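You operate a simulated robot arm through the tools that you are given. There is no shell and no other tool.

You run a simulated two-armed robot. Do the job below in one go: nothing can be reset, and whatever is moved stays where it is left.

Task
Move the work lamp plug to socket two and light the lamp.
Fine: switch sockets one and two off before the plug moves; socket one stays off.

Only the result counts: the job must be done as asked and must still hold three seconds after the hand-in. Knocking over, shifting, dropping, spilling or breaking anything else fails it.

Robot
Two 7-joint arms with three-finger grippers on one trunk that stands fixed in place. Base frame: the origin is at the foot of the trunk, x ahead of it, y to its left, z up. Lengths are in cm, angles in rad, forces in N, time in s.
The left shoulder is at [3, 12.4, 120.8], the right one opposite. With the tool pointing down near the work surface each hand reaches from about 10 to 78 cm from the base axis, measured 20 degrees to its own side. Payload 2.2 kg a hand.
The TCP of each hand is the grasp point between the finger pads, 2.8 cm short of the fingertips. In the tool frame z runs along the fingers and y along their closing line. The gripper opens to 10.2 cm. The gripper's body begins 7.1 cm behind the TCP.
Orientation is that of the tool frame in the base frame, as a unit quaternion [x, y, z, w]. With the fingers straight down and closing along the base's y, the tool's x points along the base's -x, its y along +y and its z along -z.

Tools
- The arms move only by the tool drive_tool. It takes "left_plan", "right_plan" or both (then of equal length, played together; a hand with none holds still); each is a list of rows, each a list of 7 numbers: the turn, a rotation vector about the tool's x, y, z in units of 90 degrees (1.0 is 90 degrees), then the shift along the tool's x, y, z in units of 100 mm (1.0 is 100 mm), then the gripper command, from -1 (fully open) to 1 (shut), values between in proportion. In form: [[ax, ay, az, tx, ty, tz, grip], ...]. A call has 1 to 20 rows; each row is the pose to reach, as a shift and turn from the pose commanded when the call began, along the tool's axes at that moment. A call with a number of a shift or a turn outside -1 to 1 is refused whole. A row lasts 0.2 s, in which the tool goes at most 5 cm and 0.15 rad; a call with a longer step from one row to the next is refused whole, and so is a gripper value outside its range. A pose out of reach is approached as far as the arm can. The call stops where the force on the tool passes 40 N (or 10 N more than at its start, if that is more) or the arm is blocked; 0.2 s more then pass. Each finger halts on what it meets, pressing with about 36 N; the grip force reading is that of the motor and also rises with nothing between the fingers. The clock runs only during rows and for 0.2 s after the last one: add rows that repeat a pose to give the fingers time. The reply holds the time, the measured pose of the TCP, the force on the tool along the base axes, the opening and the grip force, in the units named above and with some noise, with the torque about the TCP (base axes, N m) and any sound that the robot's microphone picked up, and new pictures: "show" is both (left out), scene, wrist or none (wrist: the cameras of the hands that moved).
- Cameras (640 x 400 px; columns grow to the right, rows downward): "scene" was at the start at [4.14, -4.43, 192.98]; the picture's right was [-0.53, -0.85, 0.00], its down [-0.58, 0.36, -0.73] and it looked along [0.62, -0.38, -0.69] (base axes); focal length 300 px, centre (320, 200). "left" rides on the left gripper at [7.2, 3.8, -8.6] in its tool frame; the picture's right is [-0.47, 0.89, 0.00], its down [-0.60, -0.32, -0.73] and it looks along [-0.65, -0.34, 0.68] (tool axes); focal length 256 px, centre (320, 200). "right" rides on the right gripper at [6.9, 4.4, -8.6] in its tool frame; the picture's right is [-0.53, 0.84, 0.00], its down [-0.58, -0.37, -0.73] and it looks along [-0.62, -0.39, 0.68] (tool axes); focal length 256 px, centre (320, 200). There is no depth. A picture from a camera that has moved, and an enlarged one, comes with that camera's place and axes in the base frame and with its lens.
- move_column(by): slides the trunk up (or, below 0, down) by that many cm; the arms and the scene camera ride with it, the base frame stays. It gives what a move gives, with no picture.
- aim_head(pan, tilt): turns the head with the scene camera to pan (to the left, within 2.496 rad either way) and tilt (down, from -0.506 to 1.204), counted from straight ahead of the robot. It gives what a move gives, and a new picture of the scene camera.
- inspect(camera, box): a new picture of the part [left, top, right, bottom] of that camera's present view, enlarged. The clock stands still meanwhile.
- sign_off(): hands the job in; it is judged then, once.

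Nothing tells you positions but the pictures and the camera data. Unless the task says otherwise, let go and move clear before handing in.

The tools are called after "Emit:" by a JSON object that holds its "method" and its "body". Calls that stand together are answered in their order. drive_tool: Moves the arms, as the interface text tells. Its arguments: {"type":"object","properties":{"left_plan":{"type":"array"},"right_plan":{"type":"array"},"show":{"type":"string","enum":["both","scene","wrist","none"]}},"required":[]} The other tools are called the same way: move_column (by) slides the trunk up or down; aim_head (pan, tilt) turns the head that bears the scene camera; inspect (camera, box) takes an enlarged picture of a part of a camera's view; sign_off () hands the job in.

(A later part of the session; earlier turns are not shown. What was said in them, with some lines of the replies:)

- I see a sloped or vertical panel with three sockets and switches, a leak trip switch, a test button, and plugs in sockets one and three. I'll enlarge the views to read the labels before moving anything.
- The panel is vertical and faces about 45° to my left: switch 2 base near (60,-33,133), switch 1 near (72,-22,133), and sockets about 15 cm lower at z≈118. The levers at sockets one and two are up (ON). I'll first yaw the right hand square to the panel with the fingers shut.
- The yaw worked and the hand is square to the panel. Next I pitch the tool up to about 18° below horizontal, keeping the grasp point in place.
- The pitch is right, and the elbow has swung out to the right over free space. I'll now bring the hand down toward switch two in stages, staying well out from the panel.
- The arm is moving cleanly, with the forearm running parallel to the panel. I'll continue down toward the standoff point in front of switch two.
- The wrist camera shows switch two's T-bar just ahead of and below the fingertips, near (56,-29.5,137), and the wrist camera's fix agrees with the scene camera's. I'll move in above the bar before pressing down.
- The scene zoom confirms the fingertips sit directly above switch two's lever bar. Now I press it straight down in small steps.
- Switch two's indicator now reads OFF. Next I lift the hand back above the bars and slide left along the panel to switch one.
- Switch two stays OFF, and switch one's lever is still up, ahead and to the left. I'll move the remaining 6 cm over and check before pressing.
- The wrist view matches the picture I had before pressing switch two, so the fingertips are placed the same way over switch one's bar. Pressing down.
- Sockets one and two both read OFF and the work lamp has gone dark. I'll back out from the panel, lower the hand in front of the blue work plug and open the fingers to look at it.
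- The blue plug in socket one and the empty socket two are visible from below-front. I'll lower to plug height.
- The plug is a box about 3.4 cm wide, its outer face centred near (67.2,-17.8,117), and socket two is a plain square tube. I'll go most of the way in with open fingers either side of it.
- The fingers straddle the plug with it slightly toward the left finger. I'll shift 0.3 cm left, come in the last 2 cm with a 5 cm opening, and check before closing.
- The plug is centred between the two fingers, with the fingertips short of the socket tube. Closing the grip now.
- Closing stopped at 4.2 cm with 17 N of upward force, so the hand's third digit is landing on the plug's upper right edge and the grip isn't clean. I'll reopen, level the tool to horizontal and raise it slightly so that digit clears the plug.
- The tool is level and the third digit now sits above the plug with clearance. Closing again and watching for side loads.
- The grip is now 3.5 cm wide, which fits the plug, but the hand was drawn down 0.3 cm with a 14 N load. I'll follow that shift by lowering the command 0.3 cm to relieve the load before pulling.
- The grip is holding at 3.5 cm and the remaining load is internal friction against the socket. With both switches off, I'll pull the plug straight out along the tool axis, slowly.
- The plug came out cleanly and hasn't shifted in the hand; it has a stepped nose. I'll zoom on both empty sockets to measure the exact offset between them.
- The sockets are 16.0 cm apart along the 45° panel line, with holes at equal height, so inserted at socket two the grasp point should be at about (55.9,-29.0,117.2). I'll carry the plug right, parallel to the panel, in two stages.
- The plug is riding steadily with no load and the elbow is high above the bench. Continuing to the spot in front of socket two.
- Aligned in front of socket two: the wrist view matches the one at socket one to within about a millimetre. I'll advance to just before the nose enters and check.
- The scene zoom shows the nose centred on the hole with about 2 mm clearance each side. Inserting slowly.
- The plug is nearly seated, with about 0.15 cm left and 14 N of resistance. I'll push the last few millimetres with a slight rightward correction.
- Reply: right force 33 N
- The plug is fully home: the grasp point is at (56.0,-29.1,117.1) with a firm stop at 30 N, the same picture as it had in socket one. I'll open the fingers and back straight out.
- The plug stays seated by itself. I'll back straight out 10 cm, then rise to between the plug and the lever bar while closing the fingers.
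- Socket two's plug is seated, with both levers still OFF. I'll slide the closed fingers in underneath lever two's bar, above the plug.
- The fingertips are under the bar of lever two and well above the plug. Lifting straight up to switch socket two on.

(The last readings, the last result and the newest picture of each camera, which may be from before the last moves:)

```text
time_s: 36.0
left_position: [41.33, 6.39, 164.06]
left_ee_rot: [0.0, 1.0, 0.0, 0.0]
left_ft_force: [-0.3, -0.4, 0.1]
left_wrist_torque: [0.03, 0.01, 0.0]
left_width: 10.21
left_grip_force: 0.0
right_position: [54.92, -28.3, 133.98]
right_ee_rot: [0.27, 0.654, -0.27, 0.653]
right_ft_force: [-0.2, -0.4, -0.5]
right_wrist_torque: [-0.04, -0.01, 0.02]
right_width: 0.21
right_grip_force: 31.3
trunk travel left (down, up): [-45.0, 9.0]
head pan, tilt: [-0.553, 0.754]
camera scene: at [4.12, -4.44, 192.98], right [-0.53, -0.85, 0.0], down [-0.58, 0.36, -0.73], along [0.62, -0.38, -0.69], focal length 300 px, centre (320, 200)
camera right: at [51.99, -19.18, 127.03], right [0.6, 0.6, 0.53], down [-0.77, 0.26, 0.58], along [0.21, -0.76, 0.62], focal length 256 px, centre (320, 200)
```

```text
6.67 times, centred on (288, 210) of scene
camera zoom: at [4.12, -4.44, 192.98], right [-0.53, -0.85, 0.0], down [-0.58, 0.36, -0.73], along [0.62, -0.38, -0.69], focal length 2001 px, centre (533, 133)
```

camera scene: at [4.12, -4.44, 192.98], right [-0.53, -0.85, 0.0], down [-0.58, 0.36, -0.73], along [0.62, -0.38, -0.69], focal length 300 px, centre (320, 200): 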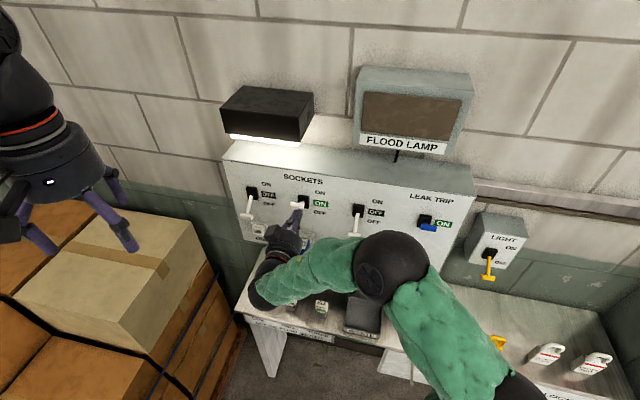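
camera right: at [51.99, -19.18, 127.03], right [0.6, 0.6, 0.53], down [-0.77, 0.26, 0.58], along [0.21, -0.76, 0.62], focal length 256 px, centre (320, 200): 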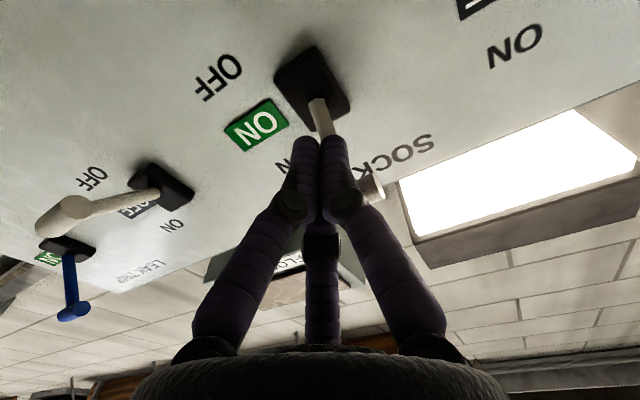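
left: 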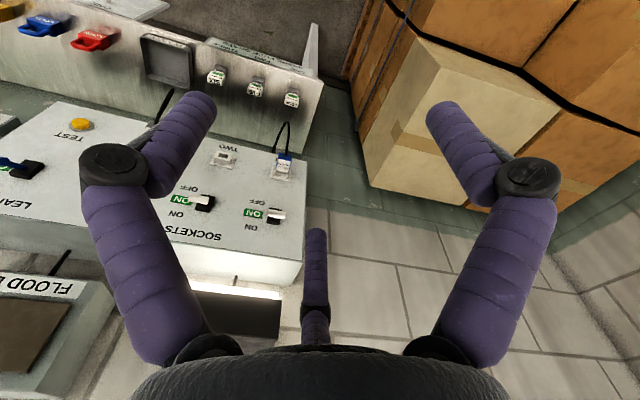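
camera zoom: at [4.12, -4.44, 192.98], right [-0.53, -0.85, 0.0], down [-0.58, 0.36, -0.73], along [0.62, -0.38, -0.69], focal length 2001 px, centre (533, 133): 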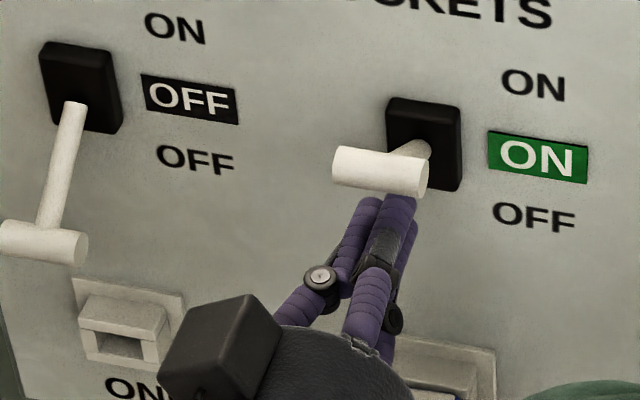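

Switch two reads ON, socket one stays OFF, and the work lamp is lit. I'll drop slightly away from the lever and back out clear of the panel.

Emit:
{"method": "drive_tool", "body": {"right_plan": [[0, 0, 0, 0.1, 0, 0, 1], [0, 0, 0, 0.15, 0, -0.1, 1], [0, 0, 0, 0.15, 0, -0.35, 1], [0, 0, 0, 0.15, 0, -0.65, 1], [0, 0, 0, 0.15, 0, -0.98, 1], [0, 0, 0, 0.15, 0, -0.98, 1]], "show": "both"}}

Emit:
{"method": "inspect", "body": {"camera": "scene", "box": [220, 170, 380, 270]}}

Emit:
{"method": "inspect", "body": {"camera": "scene", "box": [230, 260, 520, 380]}}

```text
time_s: 37.4
left_position: [41.24, 6.26, 163.91]
left_ee_rot: [-0.001, 1.0, 0.0, 0.001]
left_ft_force: [-0.2, -0.1, 0.1]
left_wrist_torque: [-0.03, 0.01, 0.0]
left_width: 10.22
left_grip_force: 0.1
right_position: [48.08, -21.51, 132.43]
right_ee_rot: [0.271, 0.653, -0.271, 0.653]
right_ft_force: [0.9, -0.4, -0.2]
right_wrist_torque: [0.02, 0.02, -0.03]
right_width: 0.2
right_grip_force: 32.3
trunk travel left (down, up): [-45.0, 9.0]
head pan, tilt: [-0.553, 0.754]
camera scene: at [4.2, -4.49, 192.98], right [-0.53, -0.85, 0.0], down [-0.58, 0.36, -0.73], along [0.62, -0.38, -0.69], focal length 300 px, centre (320, 200)
camera right: at [45.15, -12.39, 125.52], right [0.6, 0.6, 0.53], down [-0.77, 0.26, 0.58], along [0.21, -0.76, 0.62], focal length 256 px, centre (320, 200)
```

scene: 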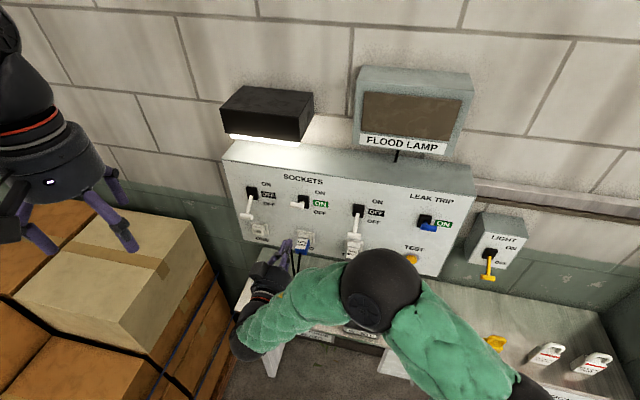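
right: 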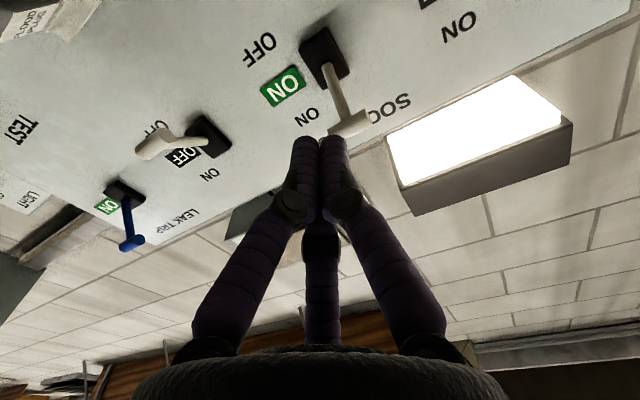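

```text
4.00 times, centred on (300, 220) of scene
camera zoom: at [4.2, -4.49, 192.98], right [-0.53, -0.85, 0.0], down [-0.58, 0.36, -0.73], along [0.62, -0.38, -0.69], focal length 1200 px, centre (400, 120)
```

zoom: 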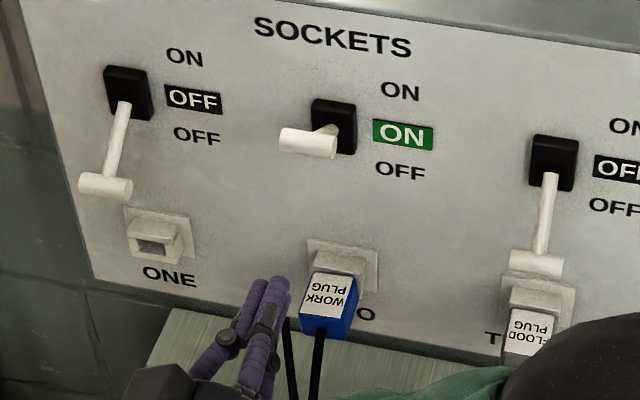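

```text
2.21 times, centred on (375, 320) of scene
camera zoom: at [4.2, -4.49, 192.98], right [-0.53, -0.85, 0.0], down [-0.58, 0.36, -0.73], along [0.62, -0.38, -0.69], focal length 662 px, centre (199, -65)
```

zoom: 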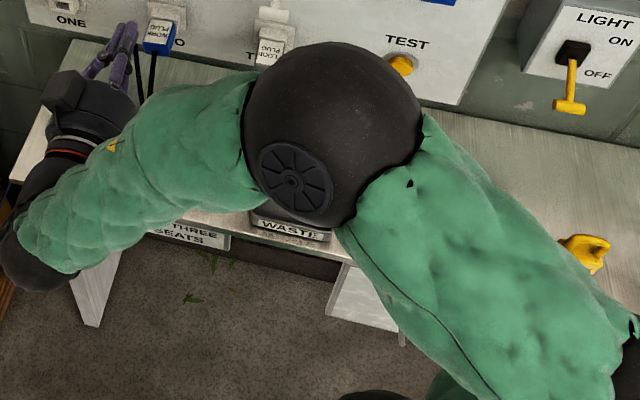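

The work plug is in socket two and its switch is ON. Socket one is empty and OFF, the work lamp is lit, and the hand is clear of the panel. I'm handing the job in.

Emit:
{"method": "sign_off", "body": {}}

```text
The job is handed in.
```

The work lamp plug is now in socket two, socket two is on, and the work lamp is lit. I switched sockets one and two off before pulling the plug, and socket one is still off.

The final pictures show the plug fully seated and the right hand clear of the panel. I saw nothing else moved or knocked over. The last view of the bench was partly hidden by the arm, so I couldn't see the small parts under it.

The job is handed in, but no verdict came back with it.
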